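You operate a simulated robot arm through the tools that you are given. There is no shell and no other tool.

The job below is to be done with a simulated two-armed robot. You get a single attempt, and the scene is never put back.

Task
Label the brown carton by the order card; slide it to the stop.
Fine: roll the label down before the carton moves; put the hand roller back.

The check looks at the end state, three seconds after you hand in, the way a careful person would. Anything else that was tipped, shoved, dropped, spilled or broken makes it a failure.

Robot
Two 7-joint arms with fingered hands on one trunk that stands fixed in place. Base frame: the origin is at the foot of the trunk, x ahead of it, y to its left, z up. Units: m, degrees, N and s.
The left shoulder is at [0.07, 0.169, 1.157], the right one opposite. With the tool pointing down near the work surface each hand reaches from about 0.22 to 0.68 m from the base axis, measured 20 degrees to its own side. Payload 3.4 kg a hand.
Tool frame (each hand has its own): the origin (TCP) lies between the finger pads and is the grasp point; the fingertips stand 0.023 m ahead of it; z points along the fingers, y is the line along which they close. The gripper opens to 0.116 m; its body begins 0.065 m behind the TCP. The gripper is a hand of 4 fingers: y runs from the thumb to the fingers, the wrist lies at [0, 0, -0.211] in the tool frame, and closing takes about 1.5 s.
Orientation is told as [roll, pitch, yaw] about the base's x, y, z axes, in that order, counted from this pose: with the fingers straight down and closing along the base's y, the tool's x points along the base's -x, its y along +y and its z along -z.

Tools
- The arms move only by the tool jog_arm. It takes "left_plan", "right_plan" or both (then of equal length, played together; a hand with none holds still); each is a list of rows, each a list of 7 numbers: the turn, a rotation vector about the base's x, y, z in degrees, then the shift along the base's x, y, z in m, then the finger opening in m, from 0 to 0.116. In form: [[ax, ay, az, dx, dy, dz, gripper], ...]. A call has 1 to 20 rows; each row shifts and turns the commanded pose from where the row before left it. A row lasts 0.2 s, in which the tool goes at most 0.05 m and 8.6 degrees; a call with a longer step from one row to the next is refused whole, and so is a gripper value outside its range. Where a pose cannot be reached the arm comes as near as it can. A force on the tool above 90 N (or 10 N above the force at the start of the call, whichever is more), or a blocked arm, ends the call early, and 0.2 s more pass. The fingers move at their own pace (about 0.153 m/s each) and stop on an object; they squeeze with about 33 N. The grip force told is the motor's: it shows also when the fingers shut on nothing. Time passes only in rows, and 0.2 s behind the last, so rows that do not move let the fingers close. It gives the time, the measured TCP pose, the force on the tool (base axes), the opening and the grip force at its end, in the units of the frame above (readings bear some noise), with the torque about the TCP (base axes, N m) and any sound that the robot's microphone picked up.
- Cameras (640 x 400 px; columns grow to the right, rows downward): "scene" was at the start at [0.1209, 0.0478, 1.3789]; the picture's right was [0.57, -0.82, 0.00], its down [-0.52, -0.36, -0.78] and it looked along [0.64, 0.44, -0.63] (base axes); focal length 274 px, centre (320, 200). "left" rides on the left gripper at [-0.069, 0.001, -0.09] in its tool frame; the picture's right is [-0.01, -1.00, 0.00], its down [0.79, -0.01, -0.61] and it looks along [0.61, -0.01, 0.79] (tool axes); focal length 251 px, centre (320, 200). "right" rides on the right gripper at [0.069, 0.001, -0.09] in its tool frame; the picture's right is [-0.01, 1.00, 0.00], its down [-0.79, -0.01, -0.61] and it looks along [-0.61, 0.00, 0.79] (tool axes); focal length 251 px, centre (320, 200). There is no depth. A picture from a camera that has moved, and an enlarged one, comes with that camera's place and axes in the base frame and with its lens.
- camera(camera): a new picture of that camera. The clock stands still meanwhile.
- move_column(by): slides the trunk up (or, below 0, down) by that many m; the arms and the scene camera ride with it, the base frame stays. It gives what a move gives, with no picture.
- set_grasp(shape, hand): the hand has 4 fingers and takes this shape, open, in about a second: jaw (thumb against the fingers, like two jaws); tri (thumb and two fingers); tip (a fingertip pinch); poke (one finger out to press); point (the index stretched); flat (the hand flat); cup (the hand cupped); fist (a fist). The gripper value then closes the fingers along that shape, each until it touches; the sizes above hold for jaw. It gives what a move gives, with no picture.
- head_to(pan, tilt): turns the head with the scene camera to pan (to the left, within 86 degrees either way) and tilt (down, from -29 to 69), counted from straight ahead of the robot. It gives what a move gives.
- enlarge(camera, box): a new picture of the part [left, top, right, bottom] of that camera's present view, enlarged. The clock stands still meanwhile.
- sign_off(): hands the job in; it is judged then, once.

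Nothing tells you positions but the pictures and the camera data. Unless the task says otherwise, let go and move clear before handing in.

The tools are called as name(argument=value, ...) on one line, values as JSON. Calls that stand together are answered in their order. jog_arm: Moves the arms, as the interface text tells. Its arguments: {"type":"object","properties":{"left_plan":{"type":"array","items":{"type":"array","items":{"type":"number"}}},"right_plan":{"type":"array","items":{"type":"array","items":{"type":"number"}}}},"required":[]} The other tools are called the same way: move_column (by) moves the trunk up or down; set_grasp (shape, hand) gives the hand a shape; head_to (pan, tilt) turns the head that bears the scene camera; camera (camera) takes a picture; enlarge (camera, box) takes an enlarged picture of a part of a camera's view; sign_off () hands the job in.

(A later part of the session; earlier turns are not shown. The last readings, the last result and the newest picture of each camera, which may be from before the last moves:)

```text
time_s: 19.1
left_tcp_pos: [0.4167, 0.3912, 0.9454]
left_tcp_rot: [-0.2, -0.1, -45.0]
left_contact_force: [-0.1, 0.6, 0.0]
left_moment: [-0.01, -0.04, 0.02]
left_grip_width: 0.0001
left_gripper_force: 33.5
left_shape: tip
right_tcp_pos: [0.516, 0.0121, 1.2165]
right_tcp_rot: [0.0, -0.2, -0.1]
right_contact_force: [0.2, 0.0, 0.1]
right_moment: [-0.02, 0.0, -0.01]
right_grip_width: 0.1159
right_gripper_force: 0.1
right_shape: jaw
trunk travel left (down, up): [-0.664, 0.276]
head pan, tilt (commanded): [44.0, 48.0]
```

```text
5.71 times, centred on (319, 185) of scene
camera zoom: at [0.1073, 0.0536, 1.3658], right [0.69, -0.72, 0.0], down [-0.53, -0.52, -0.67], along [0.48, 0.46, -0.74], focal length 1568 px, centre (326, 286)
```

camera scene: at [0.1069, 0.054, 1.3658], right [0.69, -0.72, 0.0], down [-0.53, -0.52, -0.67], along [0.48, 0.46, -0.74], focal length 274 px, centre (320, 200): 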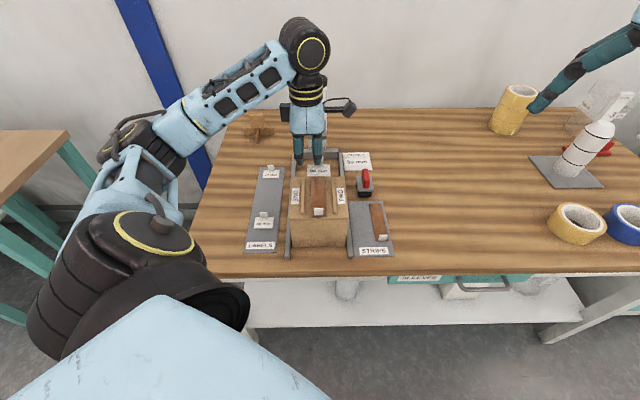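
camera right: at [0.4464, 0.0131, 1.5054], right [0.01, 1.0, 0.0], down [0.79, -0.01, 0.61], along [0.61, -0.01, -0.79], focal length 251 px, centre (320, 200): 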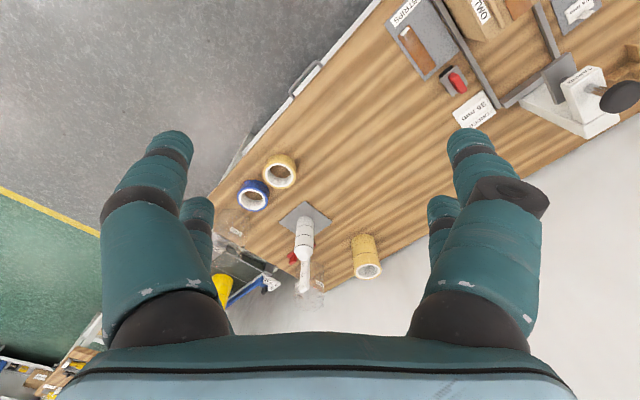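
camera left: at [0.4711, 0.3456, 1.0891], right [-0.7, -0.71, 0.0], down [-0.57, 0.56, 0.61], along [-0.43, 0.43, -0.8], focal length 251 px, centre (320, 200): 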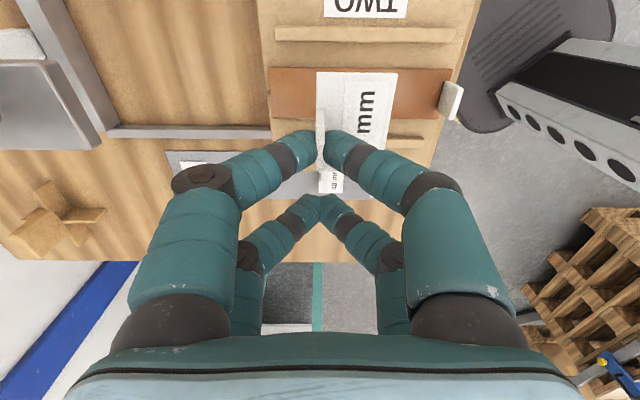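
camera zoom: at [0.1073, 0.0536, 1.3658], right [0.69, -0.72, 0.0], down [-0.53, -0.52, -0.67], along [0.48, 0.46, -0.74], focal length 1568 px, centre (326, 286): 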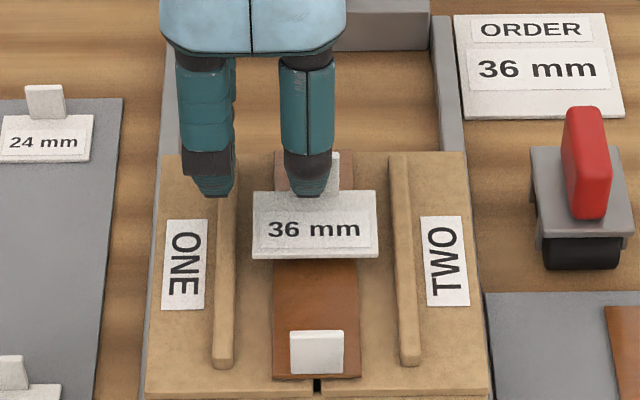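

The label is centred between the ribs over the strip. I'll lower gently in small steps, watching for contact force.

jog_arm(left_plan=[[0, 0, 0, -0.0007, 0.0007, -0.004, 0.0], [0, 0, 0, 0, 0, -0.003, 0.0], [0, 0, 0, 0, 0, -0.003, 0.0], [0, 0, 0, 0, 0, 0, 0.0]])

enlarge(camera="scene", box=[295, 170, 345, 210])

```text
time_s: 20.1
left_tcp_pos: [0.4163, 0.3922, 0.937]
left_tcp_rot: [0.0, 0.0, -45.0]
left_contact_force: [0.0, 1.0, 1.6]
left_moment: [-0.05, 0.0, 0.05]
left_grip_width: 0.0001
left_gripper_force: 32.8
left_shape: tip
right_tcp_pos: [0.5166, 0.0117, 1.2151]
right_tcp_rot: [0.1, -0.1, -0.1]
right_contact_force: [-0.1, 0.2, -0.5]
right_moment: [0.0, 0.0, 0.01]
right_grip_width: 0.1158
right_gripper_force: 0.0
right_shape: jaw
trunk travel left (down, up): [-0.664, 0.276]
head pan, tilt (commanded): [44.0, 48.0]
```

```text
10.00 times, centred on (320, 190) of scene
camera zoom: at [0.1071, 0.0536, 1.3658], right [0.69, -0.72, 0.0], down [-0.53, -0.52, -0.67], along [0.48, 0.46, -0.74], focal length 2744 px, centre (320, 300)
```

zoom: 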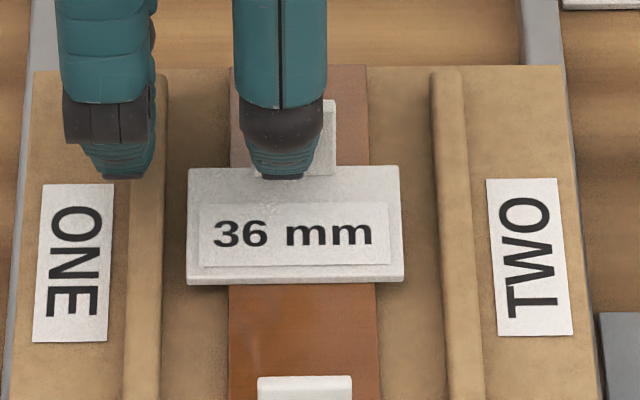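

Force is just starting to show (1.6 N), so the label may be touching. I'll go down another millimetre at a time.

jog_arm(left_plan=[[0, 0, 0, 0, 0, -0.001, 0.0], [0, 0, 0, 0, 0, 0, 0.0]])

```text
time_s: 20.8
left_tcp_pos: [0.416, 0.3916, 0.9353]
left_tcp_rot: [0.0, 0.0, -45.0]
left_contact_force: [1.1, 1.2, 3.7]
left_moment: [-0.07, -0.04, 0.0]
left_grip_width: 0.0
left_gripper_force: 33.1
left_shape: tip
right_tcp_pos: [0.5166, 0.0123, 1.2168]
right_tcp_rot: [0.0, -0.1, -0.1]
right_contact_force: [0.1, 0.1, 1.1]
right_moment: [-0.02, -0.02, 0.0]
right_grip_width: 0.1158
right_gripper_force: 0.0
right_shape: jaw
trunk travel left (down, up): [-0.664, 0.276]
head pan, tilt (commanded): [44.0, 48.0]
```

Contact is made at about z=0.936 with a few newtons. One more millimetre to seat it, then I look before letting go.

jog_arm(left_plan=[[0, 0, 0, 0, 0, -0.001, 0.0], [0, 0, 0, 0, 0, 0, 0.0], [0, 0, 0, 0, 0, 0, 0.0]])

enlarge(camera="scene", box=[295, 170, 345, 210])

enlarge(camera="left", box=[236, 20, 460, 170])

```text
time_s: 21.6
left_tcp_pos: [0.4162, 0.3925, 0.9354]
left_tcp_rot: [0.1, -0.1, -45.0]
left_contact_force: [1.3, 0.8, 5.8]
left_moment: [-0.1, -0.03, 0.05]
left_grip_width: 0.0001
left_gripper_force: 33.1
left_shape: tip
right_tcp_pos: [0.516, 0.0122, 1.2166]
right_tcp_rot: [-0.1, -0.1, -0.1]
right_contact_force: [0.1, -0.2, -0.8]
right_moment: [0.0, -0.02, 0.02]
right_grip_width: 0.1159
right_gripper_force: 0.0
right_shape: jaw
trunk travel left (down, up): [-0.664, 0.276]
head pan, tilt (commanded): [44.0, 48.0]
```

```text
10.00 times, centred on (320, 190) of scene
camera zoom: at [0.1069, 0.0535, 1.3658], right [0.69, -0.72, 0.0], down [-0.53, -0.52, -0.67], along [0.48, 0.46, -0.74], focal length 2744 px, centre (320, 300)
```

zoom: 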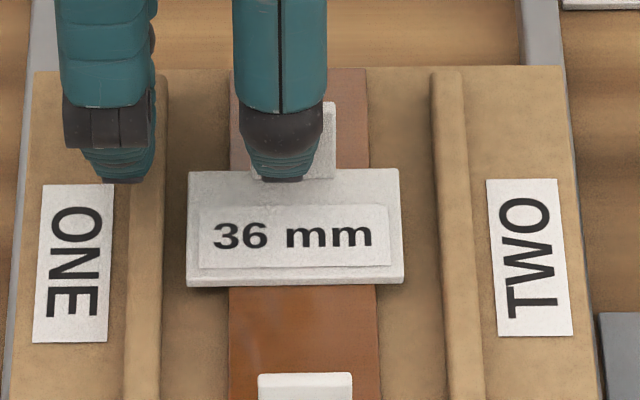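

```text
2.67 times, centred on (348, 95) of left
camera zoom: at [0.4649, 0.3436, 1.0241], right [-0.7, -0.71, 0.0], down [-0.57, 0.56, 0.61], along [-0.43, 0.43, -0.8], focal length 670 px, centre (245, 480)
```

zoom: 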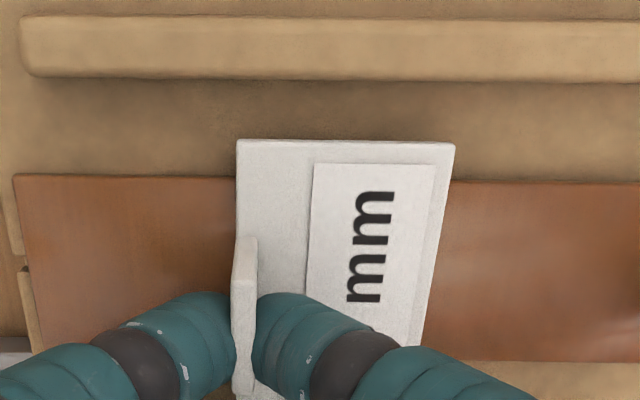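

The torque sign confirms the label itself (not the fingers) is bearing on the strip. I'll open the pinch slightly and rise straight up.

jog_arm(left_plan=[[0, 0, 0, 0, 0, 0.0005, 0.01], [0, 0, 0, 0, 0, 0.0005, 0.025], [0, 0, 0, 0, 0, 0, 0.03], [0, 0, 0, 0, 0, 0, 0.03]])

enlarge(camera="left", box=[236, 20, 460, 170])

enlarge(camera="scene", box=[295, 170, 345, 210])

```text
time_s: 22.6
left_tcp_pos: [0.4174, 0.3918, 0.9364]
left_tcp_rot: [0.0, 0.0, -45.0]
left_contact_force: [-0.4, -0.3, -0.1]
left_moment: [0.03, -0.01, 0.0]
left_grip_width: 0.0297
left_gripper_force: 0.1
left_shape: tip
right_tcp_pos: [0.5159, 0.0118, 1.2153]
right_tcp_rot: [0.0, -0.1, 0.0]
right_contact_force: [-0.1, -0.1, 0.2]
right_moment: [-0.01, -0.02, 0.02]
right_grip_width: 0.1159
right_gripper_force: 0.2
right_shape: jaw
trunk travel left (down, up): [-0.664, 0.276]
head pan, tilt (commanded): [44.0, 48.0]
```

```text
2.67 times, centred on (348, 95) of left
camera zoom: at [0.4655, 0.3439, 1.0252], right [-0.7, -0.71, 0.0], down [-0.57, 0.56, 0.61], along [-0.43, 0.43, -0.8], focal length 670 px, centre (245, 480)
```

zoom: 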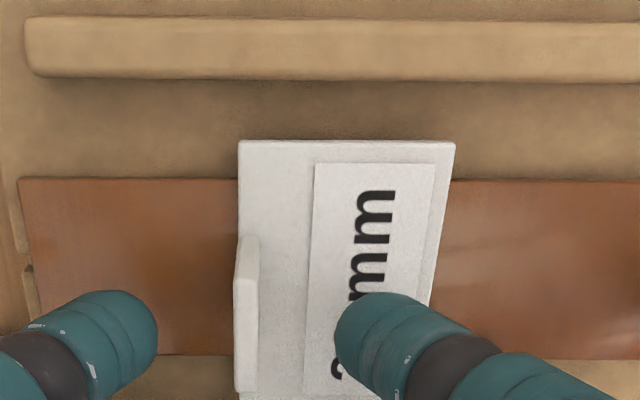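

```text
10.00 times, centred on (320, 190) of scene
camera zoom: at [0.1073, 0.0537, 1.3658], right [0.69, -0.72, 0.0], down [-0.53, -0.52, -0.67], along [0.48, 0.46, -0.74], focal length 2744 px, centre (320, 300)
```

zoom: 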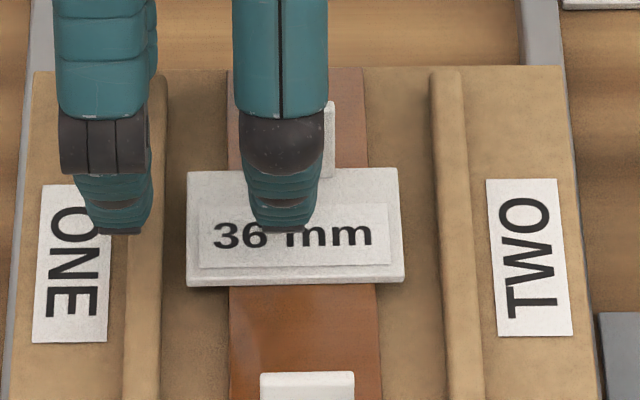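

The label stayed put and level. I rise clear, then change back to the jaw shape and head for the roller.

jog_arm(left_plan=[[0, 0, 0, 0, 0, 0.005, 0.03], [0, 0, 0, 0, 0, 0.015, 0.03], [0, 0, 0, 0, 0, 0.03, 0.03], [0, 0, 0, 0, 0, 0.03, 0.03], [0, 0, 0, 0, 0, 0.03, 0.03], [0, 0, 0, 0, 0, 0, 0.03]])

enlarge(camera="left", box=[220, 0, 480, 150])

enlarge(camera="scene", box=[285, 165, 355, 235])

enlarge(camera="scene", box=[345, 155, 385, 205])

```text
time_s: 23.9
left_tcp_pos: [0.4169, 0.3948, 1.0443]
left_tcp_rot: [-0.1, 0.0, -44.9]
left_contact_force: [-1.1, 0.1, -0.3]
left_moment: [0.01, -0.03, 0.03]
left_grip_width: 0.0295
left_gripper_force: 0.0
left_shape: tip
right_tcp_pos: [0.5172, 0.0127, 1.2167]
right_tcp_rot: [0.0, -0.2, -0.2]
right_contact_force: [0.2, -0.1, 0.5]
right_moment: [0.02, -0.02, 0.01]
right_grip_width: 0.1157
right_gripper_force: 0.0
right_shape: jaw
trunk travel left (down, up): [-0.664, 0.276]
head pan, tilt (commanded): [44.0, 48.0]
```

```text
2.46 times, centred on (350, 75) of left
camera zoom: at [0.466, 0.3458, 1.1332], right [-0.7, -0.71, 0.0], down [-0.57, 0.56, 0.61], along [-0.43, 0.42, -0.79], focal length 619 px, centre (246, 508)
```

zoom: 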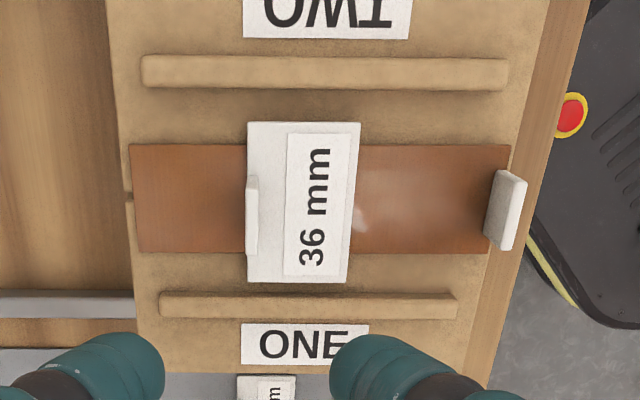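

```text
5.71 times, centred on (320, 200) of scene
camera zoom: at [0.1075, 0.054, 1.3657], right [0.69, -0.72, 0.0], down [-0.53, -0.52, -0.67], along [0.48, 0.46, -0.74], focal length 1568 px, centre (320, 200)
```

zoom: 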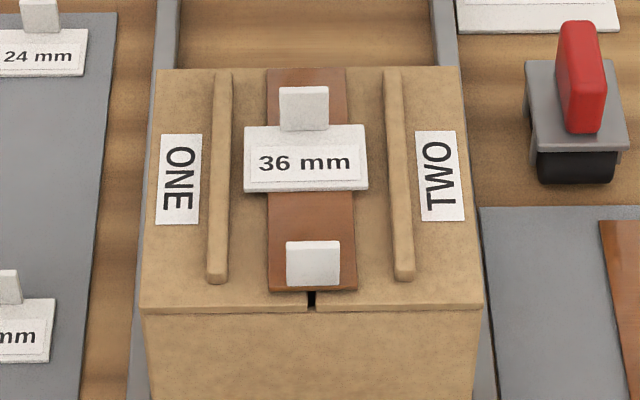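

```text
8.00 times, centred on (365, 180) of scene
camera zoom: at [0.1075, 0.054, 1.3657], right [0.69, -0.72, 0.0], down [-0.53, -0.52, -0.67], along [0.48, 0.46, -0.74], focal length 2195 px, centre (-40, 360)
```

zoom: 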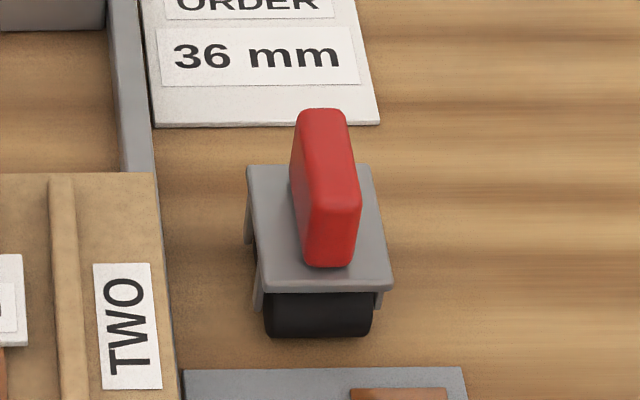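

The label sits square and centred between the ribs. Next I switch to jaw, turn the hand so it closes across the roller's handle, and move above the roller.

set_grasp(hand="left", shape="jaw")

jog_arm(left_plan=[[0, 0, 7.5, 0.008, -0.002, 0.01, 0.07], [0, 0, 7.5, 0.014, -0.004, 0.01, 0.07], [0, 0, 7.5, 0.016, -0.004, 0, 0.07], [0, 0, 7.5, 0.016, -0.004, 0, 0.07], [0, 0, 7.5, 0.016, -0.004, 0, 0.07], [0, 0, 7.5, 0.016, -0.004, 0, 0.07], [0, 0, 7.5, 0.016, -0.004, 0, 0.07], [0, 0, 7.5, 0.016, -0.004, 0, 0.07], [0, 0, 7.5, 0.016, -0.004, 0, 0.07], [0, 0, 7.5, 0.016, -0.004, 0, 0.07], [0, 0, 7.5, 0.015, -0.004, -0.01, 0.07], [0, 0, 7.5, 0.01, -0.003, -0.02, 0.07], [0, 0, 0, 0, 0, 0, 0.07]])

camera(camera="left")

camera(camera="scene")

```text
time_s: 24.9
left_tcp_pos: [0.4162, 0.3943, 1.0444]
left_tcp_rot: [0.0, 0.0, -45.0]
left_contact_force: [-0.5, -0.8, -0.3]
left_moment: [0.01, -0.01, 0.02]
left_grip_width: 0.1158
left_gripper_force: 0.0
left_shape: jaw
right_tcp_pos: [0.5158, 0.0117, 1.2155]
right_tcp_rot: [0.1, 0.0, -0.1]
right_contact_force: [0.2, -0.5, -0.9]
right_moment: [-0.05, -0.02, 0.0]
right_grip_width: 0.1159
right_gripper_force: 0.0
right_shape: jaw
trunk travel left (down, up): [-0.664, 0.276]
head pan, tilt (commanded): [44.0, 48.0]
```

```text
time_s: 27.6
left_tcp_pos: [0.5909, 0.348, 1.035]
left_tcp_rot: [0.0, 0.0, 45.2]
left_contact_force: [0.6, -0.9, 0.3]
left_moment: [0.0, 0.02, 0.01]
left_grip_width: 0.0705
left_gripper_force: 0.0
left_shape: jaw
right_tcp_pos: [0.5163, 0.0116, 1.2169]
right_tcp_rot: [0.1, -0.1, -0.1]
right_contact_force: [-0.1, 0.6, -0.1]
right_moment: [0.01, -0.02, 0.01]
right_grip_width: 0.1159
right_gripper_force: 0.1
right_shape: jaw
trunk travel left (down, up): [-0.664, 0.276]
head pan, tilt (commanded): [44.0, 48.0]
```

```text
taken
camera left: at [0.6378, 0.3959, 1.1241], right [0.71, -0.7, 0.0], down [-0.56, -0.57, 0.61], along [-0.42, -0.43, -0.79], focal length 251 px, centre (320, 200)
```

left: 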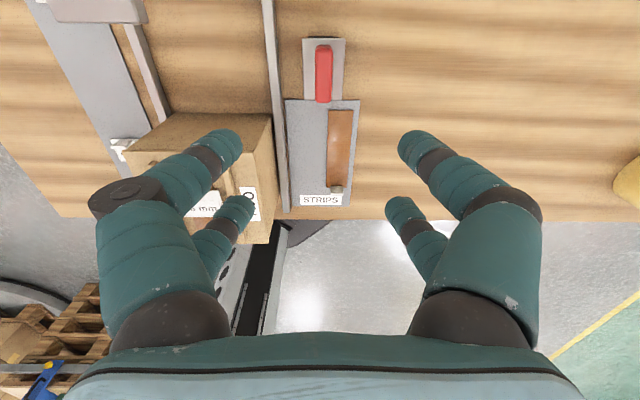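

```text
taken
camera scene: at [0.1068, 0.0537, 1.3658], right [0.69, -0.72, 0.0], down [-0.53, -0.52, -0.67], along [0.48, 0.46, -0.74], focal length 274 px, centre (320, 200)
```

scene: 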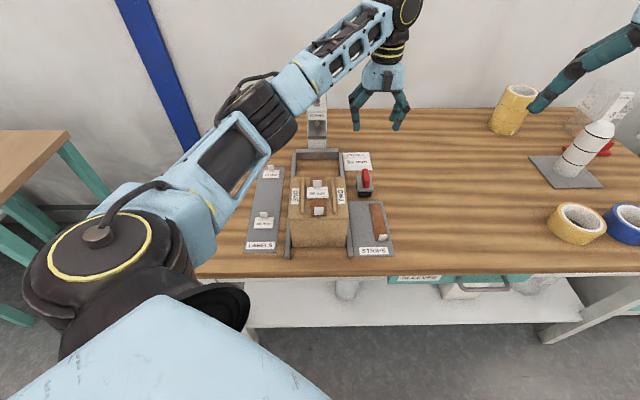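

The hand reached the roller area and the handle is in view. I'll zoom in to align precisely.

enlarge(camera="left", box=[270, 25, 390, 115])

```text
4.44 times, centred on (330, 70) of left
camera zoom: at [0.6378, 0.3959, 1.1241], right [0.71, -0.7, 0.0], down [-0.56, -0.57, 0.61], along [-0.42, -0.43, -0.79], focal length 1118 px, centre (276, 778)
```

zoom: 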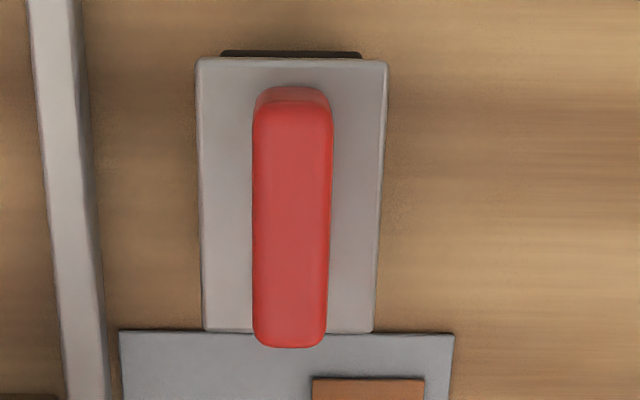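

The handle centre is at about u=0.6735, v=-0.1745, with its top at z≈0.846 and the plate at about 0.815. I'll align and come down with the fingers straddling the handle.

jog_arm(left_plan=[[0, 0, 0, 0.0086, 0.005, -0.02, 0.06], [0, 0, 0, 0, 0, -0.03, 0.06], [0, 0, 0, 0, 0, -0.03, 0.06], [0, 0, 0, 0, 0, -0.03, 0.06], [0, 0, 0, 0, 0, -0.03, 0.06], [0, 0, 0, 0, 0, -0.025, 0.06], [0, 0, 0, 0, 0, -0.015, 0.06], [0, 0, 0, 0, 0, 0, 0.06]])

camera(camera="left")

enlarge(camera="scene", box=[330, 130, 400, 210])

```text
time_s: 29.4
left_tcp_pos: [0.5999, 0.3513, 0.8545]
left_tcp_rot: [0.1, 0.1, 45.0]
left_contact_force: [-1.0, -0.2, 0.0]
left_moment: [0.0, -0.01, 0.01]
left_grip_width: 0.0603
left_gripper_force: 0.0
left_shape: jaw
right_tcp_pos: [0.5169, 0.0116, 1.2159]
right_tcp_rot: [-0.1, -0.1, -0.1]
right_contact_force: [0.3, 0.5, 0.1]
right_moment: [-0.05, -0.01, 0.01]
right_grip_width: 0.1158
right_gripper_force: 0.2
right_shape: jaw
trunk travel left (down, up): [-0.664, 0.276]
head pan, tilt (commanded): [44.0, 48.0]
```

```text
taken
camera left: at [0.648, 0.4002, 0.9433], right [0.71, -0.7, 0.0], down [-0.56, -0.57, 0.61], along [-0.43, -0.43, -0.8], focal length 251 px, centre (320, 200)
```

left: 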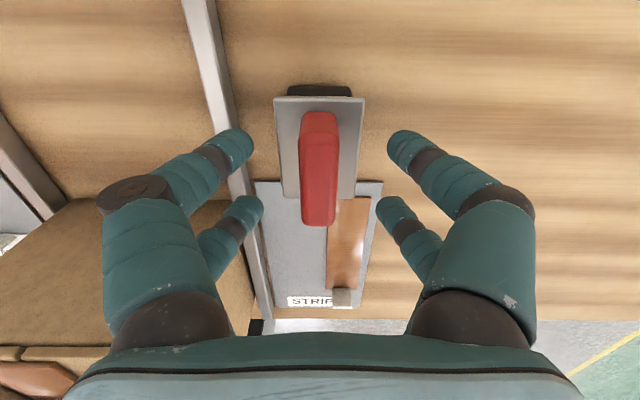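

```text
5.00 times, centred on (365, 170) of scene
camera zoom: at [0.1071, 0.0536, 1.3658], right [0.69, -0.72, 0.0], down [-0.53, -0.52, -0.67], along [0.48, 0.46, -0.74], focal length 1372 px, centre (95, 350)
```

zoom: 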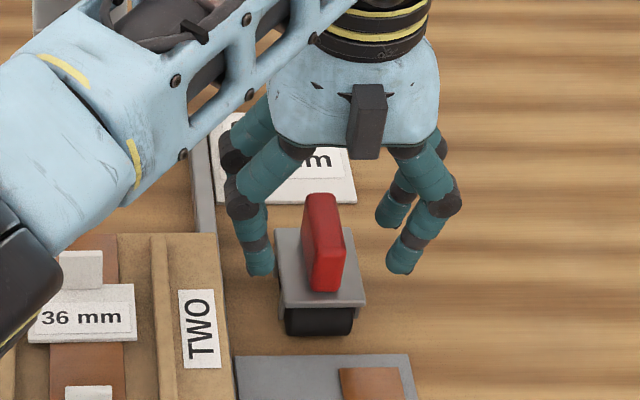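

enlarge(camera="left", box=[230, 70, 410, 240])

```text
2.35 times, centred on (320, 155) of left
camera zoom: at [0.648, 0.4002, 0.9433], right [0.71, -0.7, 0.0], down [-0.56, -0.57, 0.61], along [-0.43, -0.43, -0.8], focal length 592 px, centre (320, 306)
```

zoom: 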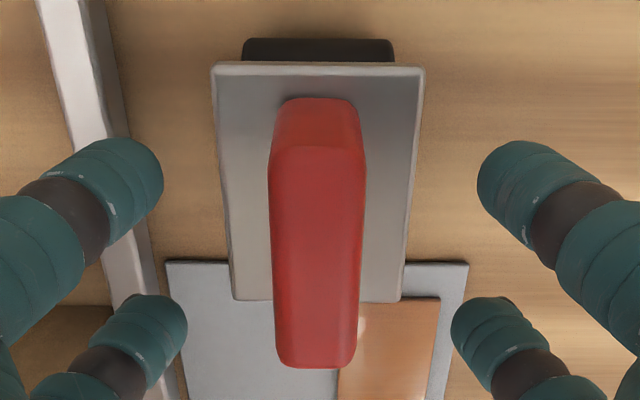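

I need to go about 5 mm further along the handle and a few mm lower so the fingertips sit just above the roller's plate.

jog_arm(left_plan=[[0, 0, 0, 0.0035, 0.0035, -0.002, 0.06], [0, 0, 0, 0, 0, -0.002, 0.06], [0, 0, 0, 0, 0, 0, 0.06]])

enlarge(camera="left", box=[230, 70, 410, 240])

enlarge(camera="scene", box=[345, 155, 395, 205])

```text
time_s: 30.2
left_tcp_pos: [0.6025, 0.3547, 0.8504]
left_tcp_rot: [0.0, 0.0, 45.0]
left_contact_force: [-0.2, -0.2, 0.1]
left_moment: [0.02, -0.02, 0.01]
left_grip_width: 0.0607
left_gripper_force: 0.0
left_shape: jaw
right_tcp_pos: [0.5162, 0.0122, 1.2163]
right_tcp_rot: [0.0, -0.1, -0.2]
right_contact_force: [-0.2, -0.1, 0.6]
right_moment: [0.03, 0.0, 0.0]
right_grip_width: 0.1158
right_gripper_force: 0.0
right_shape: jaw
trunk travel left (down, up): [-0.664, 0.276]
head pan, tilt (commanded): [44.0, 48.0]
```

```text
2.35 times, centred on (320, 155) of left
camera zoom: at [0.6509, 0.404, 0.9396], right [0.71, -0.7, 0.0], down [-0.56, -0.57, 0.61], along [-0.43, -0.43, -0.79], focal length 592 px, centre (320, 306)
```

zoom: 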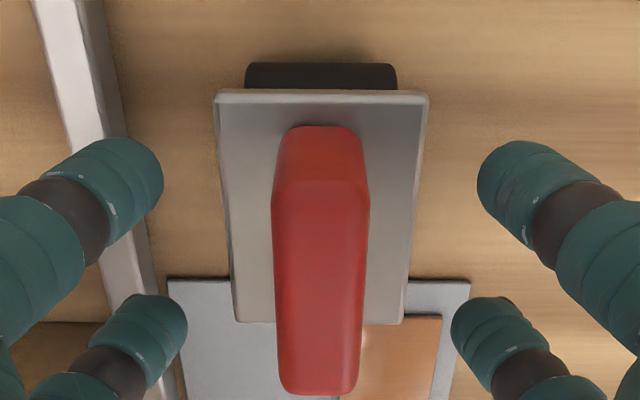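

```text
8.00 times, centred on (370, 180) of scene
camera zoom: at [0.1073, 0.0537, 1.3658], right [0.69, -0.72, 0.0], down [-0.53, -0.52, -0.67], along [0.48, 0.46, -0.74], focal length 2195 px, centre (-80, 360)
```

zoom: 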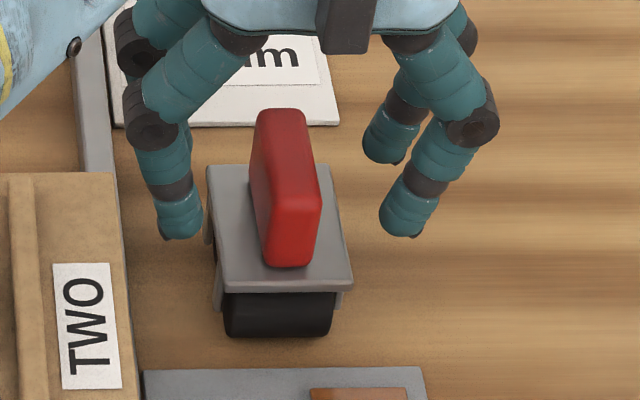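

Two-camera estimates give the plate top at about 0.8145 and fingertips at 0.825, so I can go 7 mm lower and then close.

jog_arm(left_plan=[[0, 0, 0, 0, 0, -0.003, 0.06], [0, 0, 0, 0, 0, -0.0035, 0.06], [0, 0, 0, 0, 0, 0, 0.06]])

enlarge(camera="scene", box=[345, 155, 395, 205])

```text
time_s: 31.1
left_tcp_pos: [0.6031, 0.3558, 0.8454]
left_tcp_rot: [0.0, 0.1, 45.0]
left_contact_force: [-0.1, 0.3, 0.0]
left_moment: [0.01, 0.01, 0.01]
left_grip_width: 0.06
left_gripper_force: 0.0
left_shape: jaw
right_tcp_pos: [0.5164, 0.0119, 1.2156]
right_tcp_rot: [0.0, 0.1, -0.1]
right_contact_force: [-0.9, -0.2, 0.6]
right_moment: [-0.03, -0.02, 0.01]
right_grip_width: 0.1155
right_gripper_force: 0.0
right_shape: jaw
trunk travel left (down, up): [-0.664, 0.276]
head pan, tilt (commanded): [44.0, 48.0]
```

```text
8.00 times, centred on (370, 180) of scene
camera zoom: at [0.1073, 0.0537, 1.3658], right [0.69, -0.72, 0.0], down [-0.53, -0.52, -0.67], along [0.48, 0.46, -0.74], focal length 2195 px, centre (-80, 360)
```

zoom: 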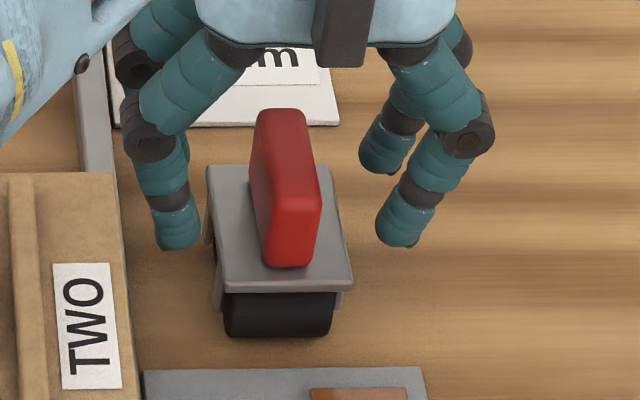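

jog_arm(left_plan=[[0, 0, 0, 0, 0, 0, 0.04], [0, 0, 0, 0, 0, 0, 0.025], [0, 0, 0, 0, 0, 0, 0.015], [0, 0, 0, 0, 0, 0, 0.005], [0, 0, 0, 0, 0, 0, 0.0], [0, 0, 0, 0, 0, 0, 0.0], [0, 0, 0, 0, 0, 0, 0.0]])

enlarge(camera="scene", box=[345, 155, 395, 205])

enlarge(camera="left", box=[230, 70, 410, 240])

```text
time_s: 32.6
left_tcp_pos: [0.6038, 0.3559, 0.8451]
left_tcp_rot: [0.0, 0.1, 45.0]
left_contact_force: [-0.1, -0.9, -0.4]
left_moment: [-0.01, 0.0, 0.0]
left_grip_width: 0.0126
left_gripper_force: 33.4
left_shape: jaw
right_tcp_pos: [0.5174, 0.0121, 1.2163]
right_tcp_rot: [0.0, -0.1, 0.0]
right_contact_force: [0.9, -0.1, -0.3]
right_moment: [0.0, 0.0, -0.02]
right_grip_width: 0.1161
right_gripper_force: 0.1
right_shape: jaw
trunk travel left (down, up): [-0.664, 0.276]
head pan, tilt (commanded): [44.0, 48.0]
```

```text
8.00 times, centred on (370, 180) of scene
camera zoom: at [0.1076, 0.0538, 1.3657], right [0.69, -0.72, 0.0], down [-0.53, -0.52, -0.67], along [0.48, 0.46, -0.74], focal length 2195 px, centre (-80, 360)
```

zoom: 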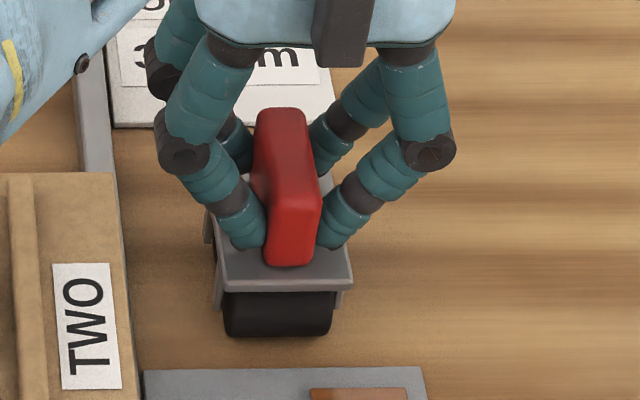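

```text
2.35 times, centred on (320, 155) of left
camera zoom: at [0.6513, 0.405, 0.9336], right [0.71, -0.7, 0.0], down [-0.56, -0.57, 0.61], along [-0.43, -0.43, -0.79], focal length 592 px, centre (320, 306)
```

zoom: 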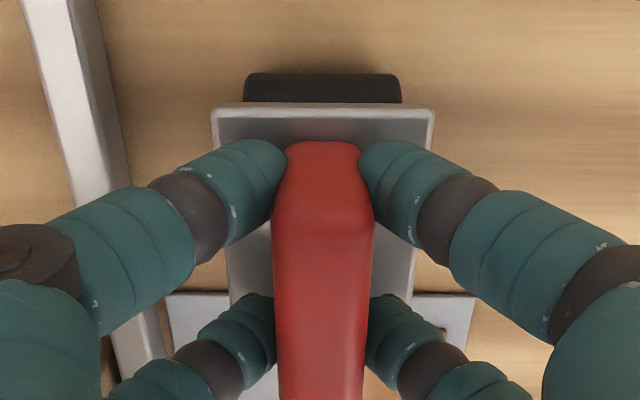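

All four fingers hold the handle firmly. I record this rest pose (TCP ≈ 0.6035, 0.3558, 0.845) for the return, then lift the roller straight up.

jog_arm(left_plan=[[0, 0, 0, 0, 0, 0.004, 0.0], [0, 0, 0, 0, 0, 0.01, 0.0], [0, 0, 0, 0, 0, 0.025, 0.0], [0, 0, 0, 0, 0, 0.03, 0.0], [0, 0, 0, 0, 0, 0.035, 0.0], [0, 0, 0, 0, 0, 0.035, 0.0], [0, 0, 0, 0, 0, 0.03, 0.0], [0, 0, 0, 0, 0, 0.016, 0.0], [0, 0, 0, 0, 0, 0, 0.0]])

camera(camera="scene")

camera(camera="right")

enlarge(camera="left", box=[230, 70, 410, 240])

```text
time_s: 34.6
left_tcp_pos: [0.6026, 0.3559, 1.0284]
left_tcp_rot: [0.1, 0.0, 45.0]
left_contact_force: [0.5, -0.2, -0.7]
left_moment: [0.02, 0.0, 0.0]
left_grip_width: 0.0123
left_gripper_force: 33.0
left_shape: jaw
right_tcp_pos: [0.5164, 0.0142, 1.2164]
right_tcp_rot: [0.0, -0.2, -0.1]
right_contact_force: [0.3, -0.6, -0.8]
right_moment: [-0.01, -0.04, 0.01]
right_grip_width: 0.1161
right_gripper_force: 0.0
right_shape: jaw
trunk travel left (down, up): [-0.664, 0.276]
head pan, tilt (commanded): [44.0, 48.0]
```

```text
taken
camera scene: at [0.1077, 0.0541, 1.3657], right [0.69, -0.72, 0.0], down [-0.53, -0.52, -0.67], along [0.48, 0.46, -0.74], focal length 274 px, centre (320, 200)
```

scene: 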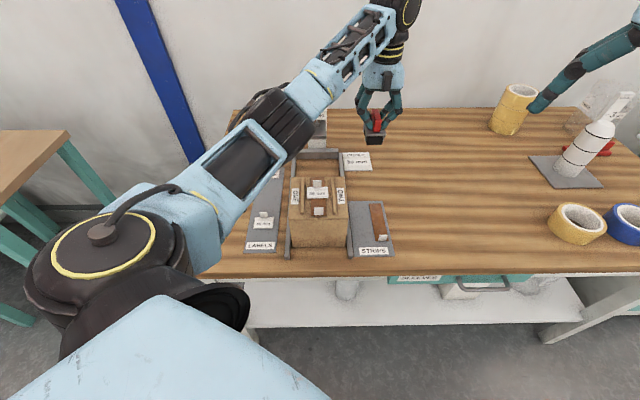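

```text
taken
camera right: at [0.4469, 0.0135, 1.3052], right [0.01, 1.0, 0.0], down [0.79, -0.01, 0.61], along [0.61, -0.01, -0.79], focal length 251 px, centre (320, 200)
```

right: 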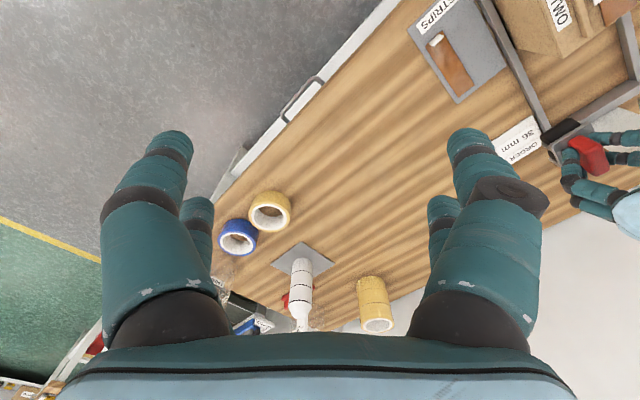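

```text
2.35 times, centred on (320, 155) of left
camera zoom: at [0.6511, 0.404, 1.1179], right [0.71, -0.7, 0.0], down [-0.56, -0.57, 0.61], along [-0.43, -0.43, -0.79], focal length 592 px, centre (320, 306)
```

zoom: 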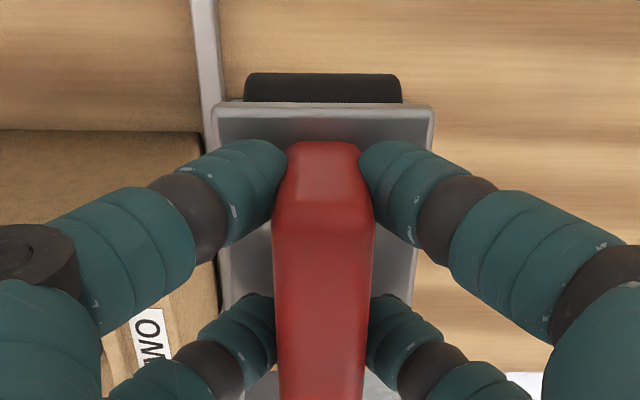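

The roller is held level. I'll look closely at its underside shape to judge its radius.

enlarge(camera="right", box=[520, 90, 640, 210])

enlarge(camera="scene", box=[345, 90, 410, 160])

```text
3.33 times, centred on (580, 150) of right
camera zoom: at [0.4469, 0.0135, 1.3052], right [0.01, 1.0, 0.0], down [0.79, -0.01, 0.61], along [0.61, -0.01, -0.79], focal length 838 px, centre (-547, 367)
```

zoom: 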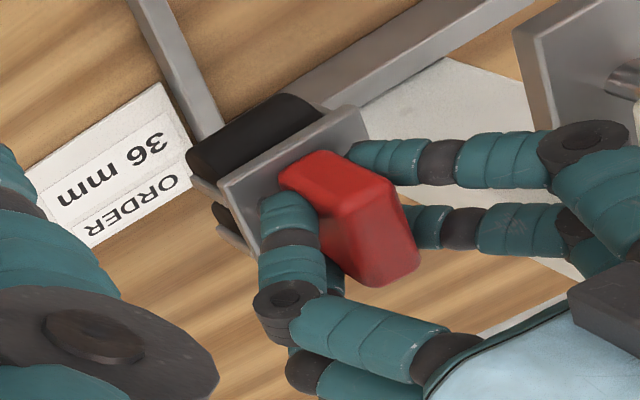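

```text
5.71 times, centred on (378, 125) of scene
camera zoom: at [0.1077, 0.0541, 1.3657], right [0.69, -0.72, 0.0], down [-0.53, -0.52, -0.67], along [0.48, 0.46, -0.74], focal length 1568 px, centre (-9, 629)
```

zoom: 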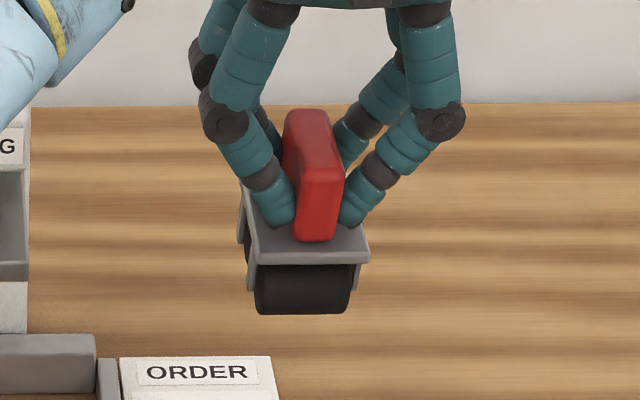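

The hand roller actually carries two parallel rollers under its plate, each about 24 mm diameter. I'll turn it 90° so both rollers fit on the label beside the tab and roll along the label's long side; first I carry it over the carton.

jog_arm(left_plan=[[0, 0, -7.5, -0.008, 0.0, 0.008, 0.0], [0, 0, -7.5, -0.016, 0.0, 0.006, 0.0], [0, 0, -7.5, -0.017, 0.0, 0, 0.0], [0, 0, -7.5, -0.017, 0.0, 0, 0.0], [0, 0, -7.5, -0.017, 0.0, 0, 0.0], [0, 0, -7.5, -0.017, 0.0, 0, 0.0], [0, 0, -7.5, -0.017, 0.0, 0, 0.0], [0, 0, -7.5, -0.017, 0.0, 0, 0.0], [0, 0, -7.5, -0.017, 0.0005, 0, 0.0], [0, 0, -7.5, -0.017, 0.0005, 0, 0.0], [0, 0, -7.5, -0.016, 0.0005, 0, 0.0], [0, 0, -7.5, -0.0136, 0.0005, 0, 0.0], [0, 0, 0, 0, 0, 0, 0.0]])

camera(camera="left")

camera(camera="scene")

```text
time_s: 37.5
left_tcp_pos: [0.415, 0.3585, 1.045]
left_tcp_rot: [0.1, 0.0, -45.1]
left_contact_force: [0.6, 0.5, -1.6]
left_moment: [0.0, 0.01, -0.02]
left_grip_width: 0.0124
left_gripper_force: 33.2
left_shape: jaw
right_tcp_pos: [0.5161, 0.0116, 1.2158]
right_tcp_rot: [0.0, -0.1, -0.1]
right_contact_force: [-0.8, 0.2, 1.5]
right_moment: [0.02, 0.03, -0.01]
right_grip_width: 0.116
right_gripper_force: 0.0
right_shape: jaw
trunk travel left (down, up): [-0.664, 0.276]
head pan, tilt (commanded): [44.0, 48.0]
```

```text
taken
camera left: at [0.463, 0.3106, 1.1336], right [-0.7, -0.71, 0.0], down [-0.57, 0.56, 0.61], along [-0.43, 0.43, -0.8], focal length 251 px, centre (320, 200)
```

left: 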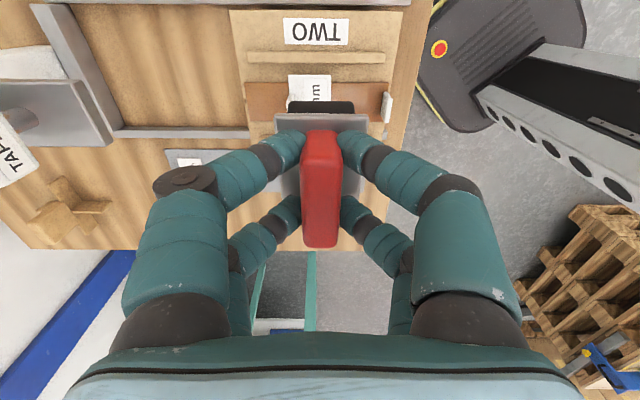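

```text
taken
camera scene: at [0.1078, 0.0538, 1.3657], right [0.69, -0.72, 0.0], down [-0.54, -0.52, -0.67], along [0.48, 0.46, -0.74], focal length 274 px, centre (320, 200)
```

scene: 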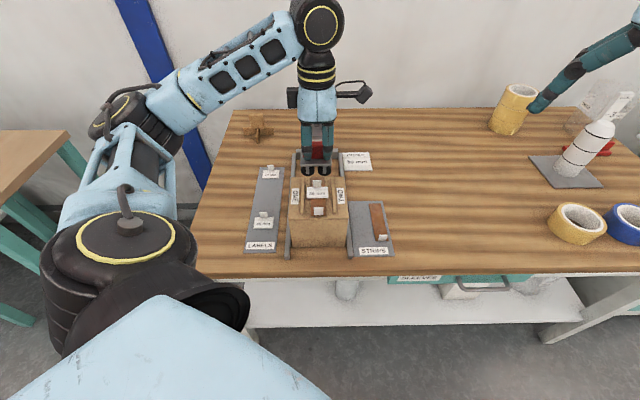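

enlarge(camera="left", box=[225, 0, 425, 150])

enlarge(camera="scene", box=[285, 130, 355, 220])

```text
2.67 times, centred on (325, 75) of left
camera zoom: at [0.463, 0.3106, 1.1336], right [-0.7, -0.71, 0.0], down [-0.57, 0.56, 0.61], along [-0.43, 0.43, -0.8], focal length 670 px, centre (307, 533)
```

zoom: 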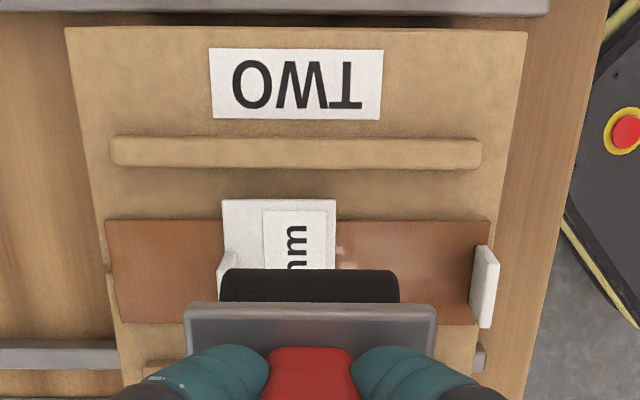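

```text
4.44 times, centred on (320, 175) of scene
camera zoom: at [0.1078, 0.0538, 1.3657], right [0.69, -0.72, 0.0], down [-0.54, -0.52, -0.67], along [0.48, 0.46, -0.74], focal length 1220 px, centre (320, 311)
```

zoom: 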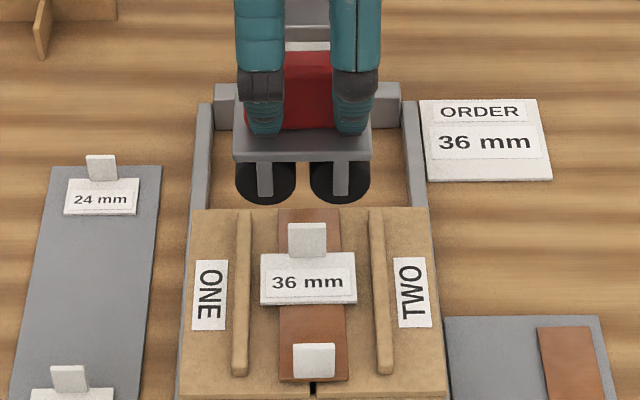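

Now the two rollers and their brackets are clear. I'll shift 3 mm back from the tab and lower to just above the label.

jog_arm(left_plan=[[0, 0, 0, -0.0014, -0.0028, -0.01, 0.0], [0, 0, 0, 0, 0, -0.02, 0.0], [0, 0, 0, 0, 0, -0.02, 0.0], [0, 0, 0, 0, 0, -0.01, 0.0], [0, 0, 0, 0, 0, -0.004, 0.0], [0, 0, 0, 0, 0, 0, 0.0]])

enlarge(camera="scene", box=[290, 150, 350, 215])

enlarge(camera="left", box=[225, 40, 425, 150])

```text
time_s: 38.9
left_tcp_pos: [0.4119, 0.3539, 0.9803]
left_tcp_rot: [0.1, 0.0, -45.1]
left_contact_force: [0.6, 0.4, -3.1]
left_moment: [-0.02, -0.01, 0.02]
left_grip_width: 0.0126
left_gripper_force: 32.6
left_shape: jaw
right_tcp_pos: [0.5167, 0.0107, 1.2162]
right_tcp_rot: [0.1, -0.1, -0.1]
right_contact_force: [0.0, 0.2, 0.5]
right_moment: [0.0, 0.0, 0.01]
right_grip_width: 0.1161
right_gripper_force: 0.0
right_shape: jaw
trunk travel left (down, up): [-0.664, 0.276]
head pan, tilt (commanded): [44.0, 48.0]
```

```text
6.15 times, centred on (320, 182) of scene
camera zoom: at [0.1074, 0.0538, 1.3657], right [0.69, -0.72, 0.0], down [-0.53, -0.52, -0.67], along [0.48, 0.46, -0.74], focal length 1689 px, centre (320, 308)
```

zoom: 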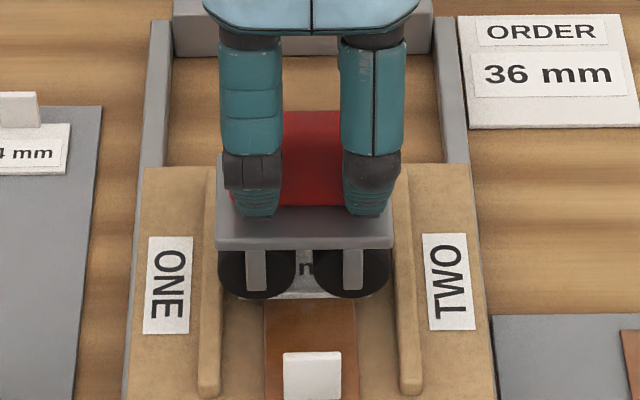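

```text
3.20 times, centred on (325, 95) of left
camera zoom: at [0.4616, 0.3065, 1.0692], right [-0.7, -0.71, 0.0], down [-0.57, 0.56, 0.61], along [-0.43, 0.43, -0.79], focal length 805 px, centre (304, 536)
```

zoom: 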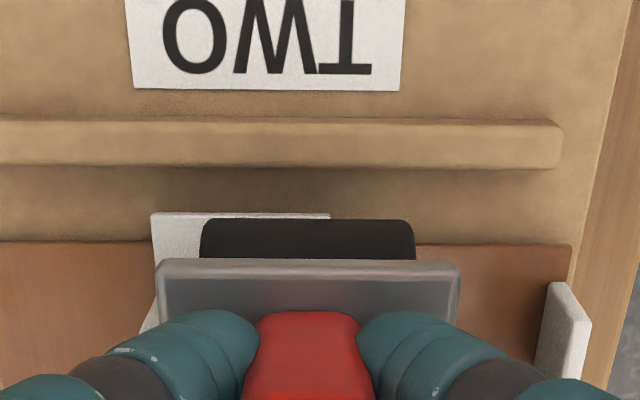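

The rollers are centred between the ribs over the label with the tab clear. I'll lower by millimetres until contact.

jog_arm(left_plan=[[0, 0, 0, 0.0007, -0.0007, -0.003, 0.0], [0, 0, 0, 0, 0, -0.002, 0.0], [0, 0, 0, 0, 0, 0, 0.0]])

jog_arm(left_plan=[[0, 0, 0, 0, 0, -0.002, 0.0], [0, 0, 0, 0, 0, 0, 0.0]])

```text
time_s: 39.6
left_tcp_pos: [0.4132, 0.3543, 0.9764]
left_tcp_rot: [0.0, 0.0, -44.9]
left_contact_force: [-0.4, 0.4, -1.6]
left_moment: [0.0, 0.02, 0.0]
left_grip_width: 0.0122
left_gripper_force: 32.8
left_shape: jaw
right_tcp_pos: [0.5177, 0.0123, 1.2166]
right_tcp_rot: [0.0, -0.1, -0.1]
right_contact_force: [0.6, 0.5, -1.0]
right_moment: [0.01, 0.02, -0.02]
right_grip_width: 0.1159
right_gripper_force: 0.1
right_shape: jaw
trunk travel left (down, up): [-0.664, 0.276]
head pan, tilt (commanded): [44.0, 48.0]
```

```text
time_s: 40.2
left_tcp_pos: [0.4132, 0.3534, 0.9741]
left_tcp_rot: [0.0, 0.0, -45.0]
left_contact_force: [-1.0, 0.3, -2.2]
left_moment: [0.0, 0.01, -0.01]
left_grip_width: 0.0125
left_gripper_force: 33.1
left_shape: jaw
right_tcp_pos: [0.5168, 0.0119, 1.2166]
right_tcp_rot: [0.0, -0.1, -0.2]
right_contact_force: [-0.5, -0.2, 0.4]
right_moment: [0.03, 0.0, 0.01]
right_grip_width: 0.1159
right_gripper_force: 0.2
right_shape: jaw
trunk travel left (down, up): [-0.664, 0.276]
head pan, tilt (commanded): [44.0, 48.0]
```

jog_arm(left_plan=[[0, 0, 0, 0, 0, -0.0015, 0.0], [0, 0, 0, 0, 0, 0, 0.0]])

jog_arm(left_plan=[[0, 0, 0, 0, 0, -0.0015, 0.0], [0, 0, 0, 0, 0, 0, 0.0]])

enlarge(camera="scene", box=[290, 160, 350, 215])

```text
time_s: 40.9
left_tcp_pos: [0.4129, 0.3533, 0.9728]
left_tcp_rot: [0.0, 0.1, -44.9]
left_contact_force: [0.7, -0.6, -1.2]
left_moment: [0.01, 0.01, -0.02]
left_grip_width: 0.0126
left_gripper_force: 33.4
left_shape: jaw
right_tcp_pos: [0.5162, 0.012, 1.2156]
right_tcp_rot: [0.0, -0.1, -0.1]
right_contact_force: [-0.3, -0.1, 0.0]
right_moment: [-0.02, 0.01, 0.02]
right_grip_width: 0.1161
right_gripper_force: 0.0
right_shape: jaw
trunk travel left (down, up): [-0.664, 0.276]
head pan, tilt (commanded): [44.0, 48.0]
```

```text
time_s: 41.5
left_tcp_pos: [0.4128, 0.3536, 0.9711]
left_tcp_rot: [0.0, 0.0, -45.0]
left_contact_force: [-0.3, 0.9, -2.2]
left_moment: [0.02, 0.0, 0.01]
left_grip_width: 0.0127
left_gripper_force: 33.1
left_shape: jaw
right_tcp_pos: [0.5167, 0.0113, 1.2157]
right_tcp_rot: [0.0, -0.1, -0.2]
right_contact_force: [0.1, 1.0, -0.8]
right_moment: [0.01, 0.01, 0.01]
right_grip_width: 0.1158
right_gripper_force: 0.0
right_shape: jaw
trunk travel left (down, up): [-0.664, 0.276]
head pan, tilt (commanded): [44.0, 48.0]
```

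```text
7.27 times, centred on (320, 188) of scene
camera zoom: at [0.1074, 0.0538, 1.3657], right [0.69, -0.72, 0.0], down [-0.53, -0.52, -0.67], along [0.48, 0.46, -0.74], focal length 1996 px, centre (320, 291)
```

zoom: 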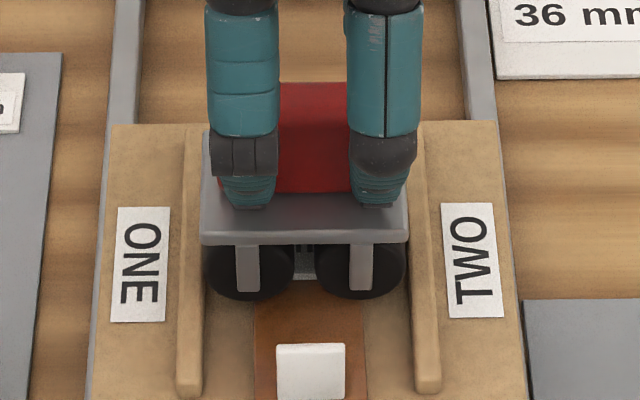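

jog_arm(left_plan=[[0, 0, 0, 0, 0, -0.0015, 0.0], [0, 0, 0, 0, 0, 0, 0.0]])

jog_arm(left_plan=[[0, 0, 0, 0, 0, -0.0015, 0.0], [0, 0, 0, 0, 0, 0, 0.0]])

jog_arm(left_plan=[[0, 0, 0, 0, 0, -0.0015, 0.0], [0, 0, 0, 0, 0, 0, 0.0]])

```text
time_s: 42.0
left_tcp_pos: [0.4131, 0.3541, 0.9696]
left_tcp_rot: [0.0, 0.1, -44.9]
left_contact_force: [-0.1, 0.1, 1.1]
left_moment: [0.04, 0.01, 0.0]
left_grip_width: 0.0124
left_gripper_force: 33.2
left_shape: jaw
right_tcp_pos: [0.5154, 0.0117, 1.2166]
right_tcp_rot: [0.0, -0.1, -0.1]
right_contact_force: [1.3, 0.2, 0.3]
right_moment: [0.01, 0.03, -0.01]
right_grip_width: 0.1159
right_gripper_force: 0.1
right_shape: jaw
trunk travel left (down, up): [-0.664, 0.276]
head pan, tilt (commanded): [44.0, 48.0]
```

```text
time_s: 42.6
left_tcp_pos: [0.4123, 0.3527, 0.9677]
left_tcp_rot: [0.0, 0.0, -45.0]
left_contact_force: [0.5, 0.2, 5.9]
left_moment: [0.06, -0.05, 0.03]
left_grip_width: 0.0125
left_gripper_force: 33.4
left_shape: jaw
right_tcp_pos: [0.515, 0.0115, 1.2169]
right_tcp_rot: [0.0, -0.1, -0.1]
right_contact_force: [0.4, 0.3, -0.6]
right_moment: [0.0, -0.01, 0.01]
right_grip_width: 0.1158
right_gripper_force: 0.1
right_shape: jaw
trunk travel left (down, up): [-0.664, 0.276]
head pan, tilt (commanded): [44.0, 48.0]
```

```text
time_s: 43.2
left_tcp_pos: [0.4124, 0.3525, 0.9672]
left_tcp_rot: [0.2, -0.1, -45.1]
left_contact_force: [0.1, 0.3, 12.6]
left_moment: [0.1, -0.05, 0.02]
left_grip_width: 0.0125
left_gripper_force: 32.7
left_shape: jaw
right_tcp_pos: [0.5142, 0.0104, 1.2172]
right_tcp_rot: [0.1, -0.2, -0.2]
right_contact_force: [-0.1, 0.1, 0.5]
right_moment: [0.02, 0.01, -0.01]
right_grip_width: 0.1158
right_gripper_force: 0.1
right_shape: jaw
trunk travel left (down, up): [-0.664, 0.276]
head pan, tilt (commanded): [44.0, 48.0]
```

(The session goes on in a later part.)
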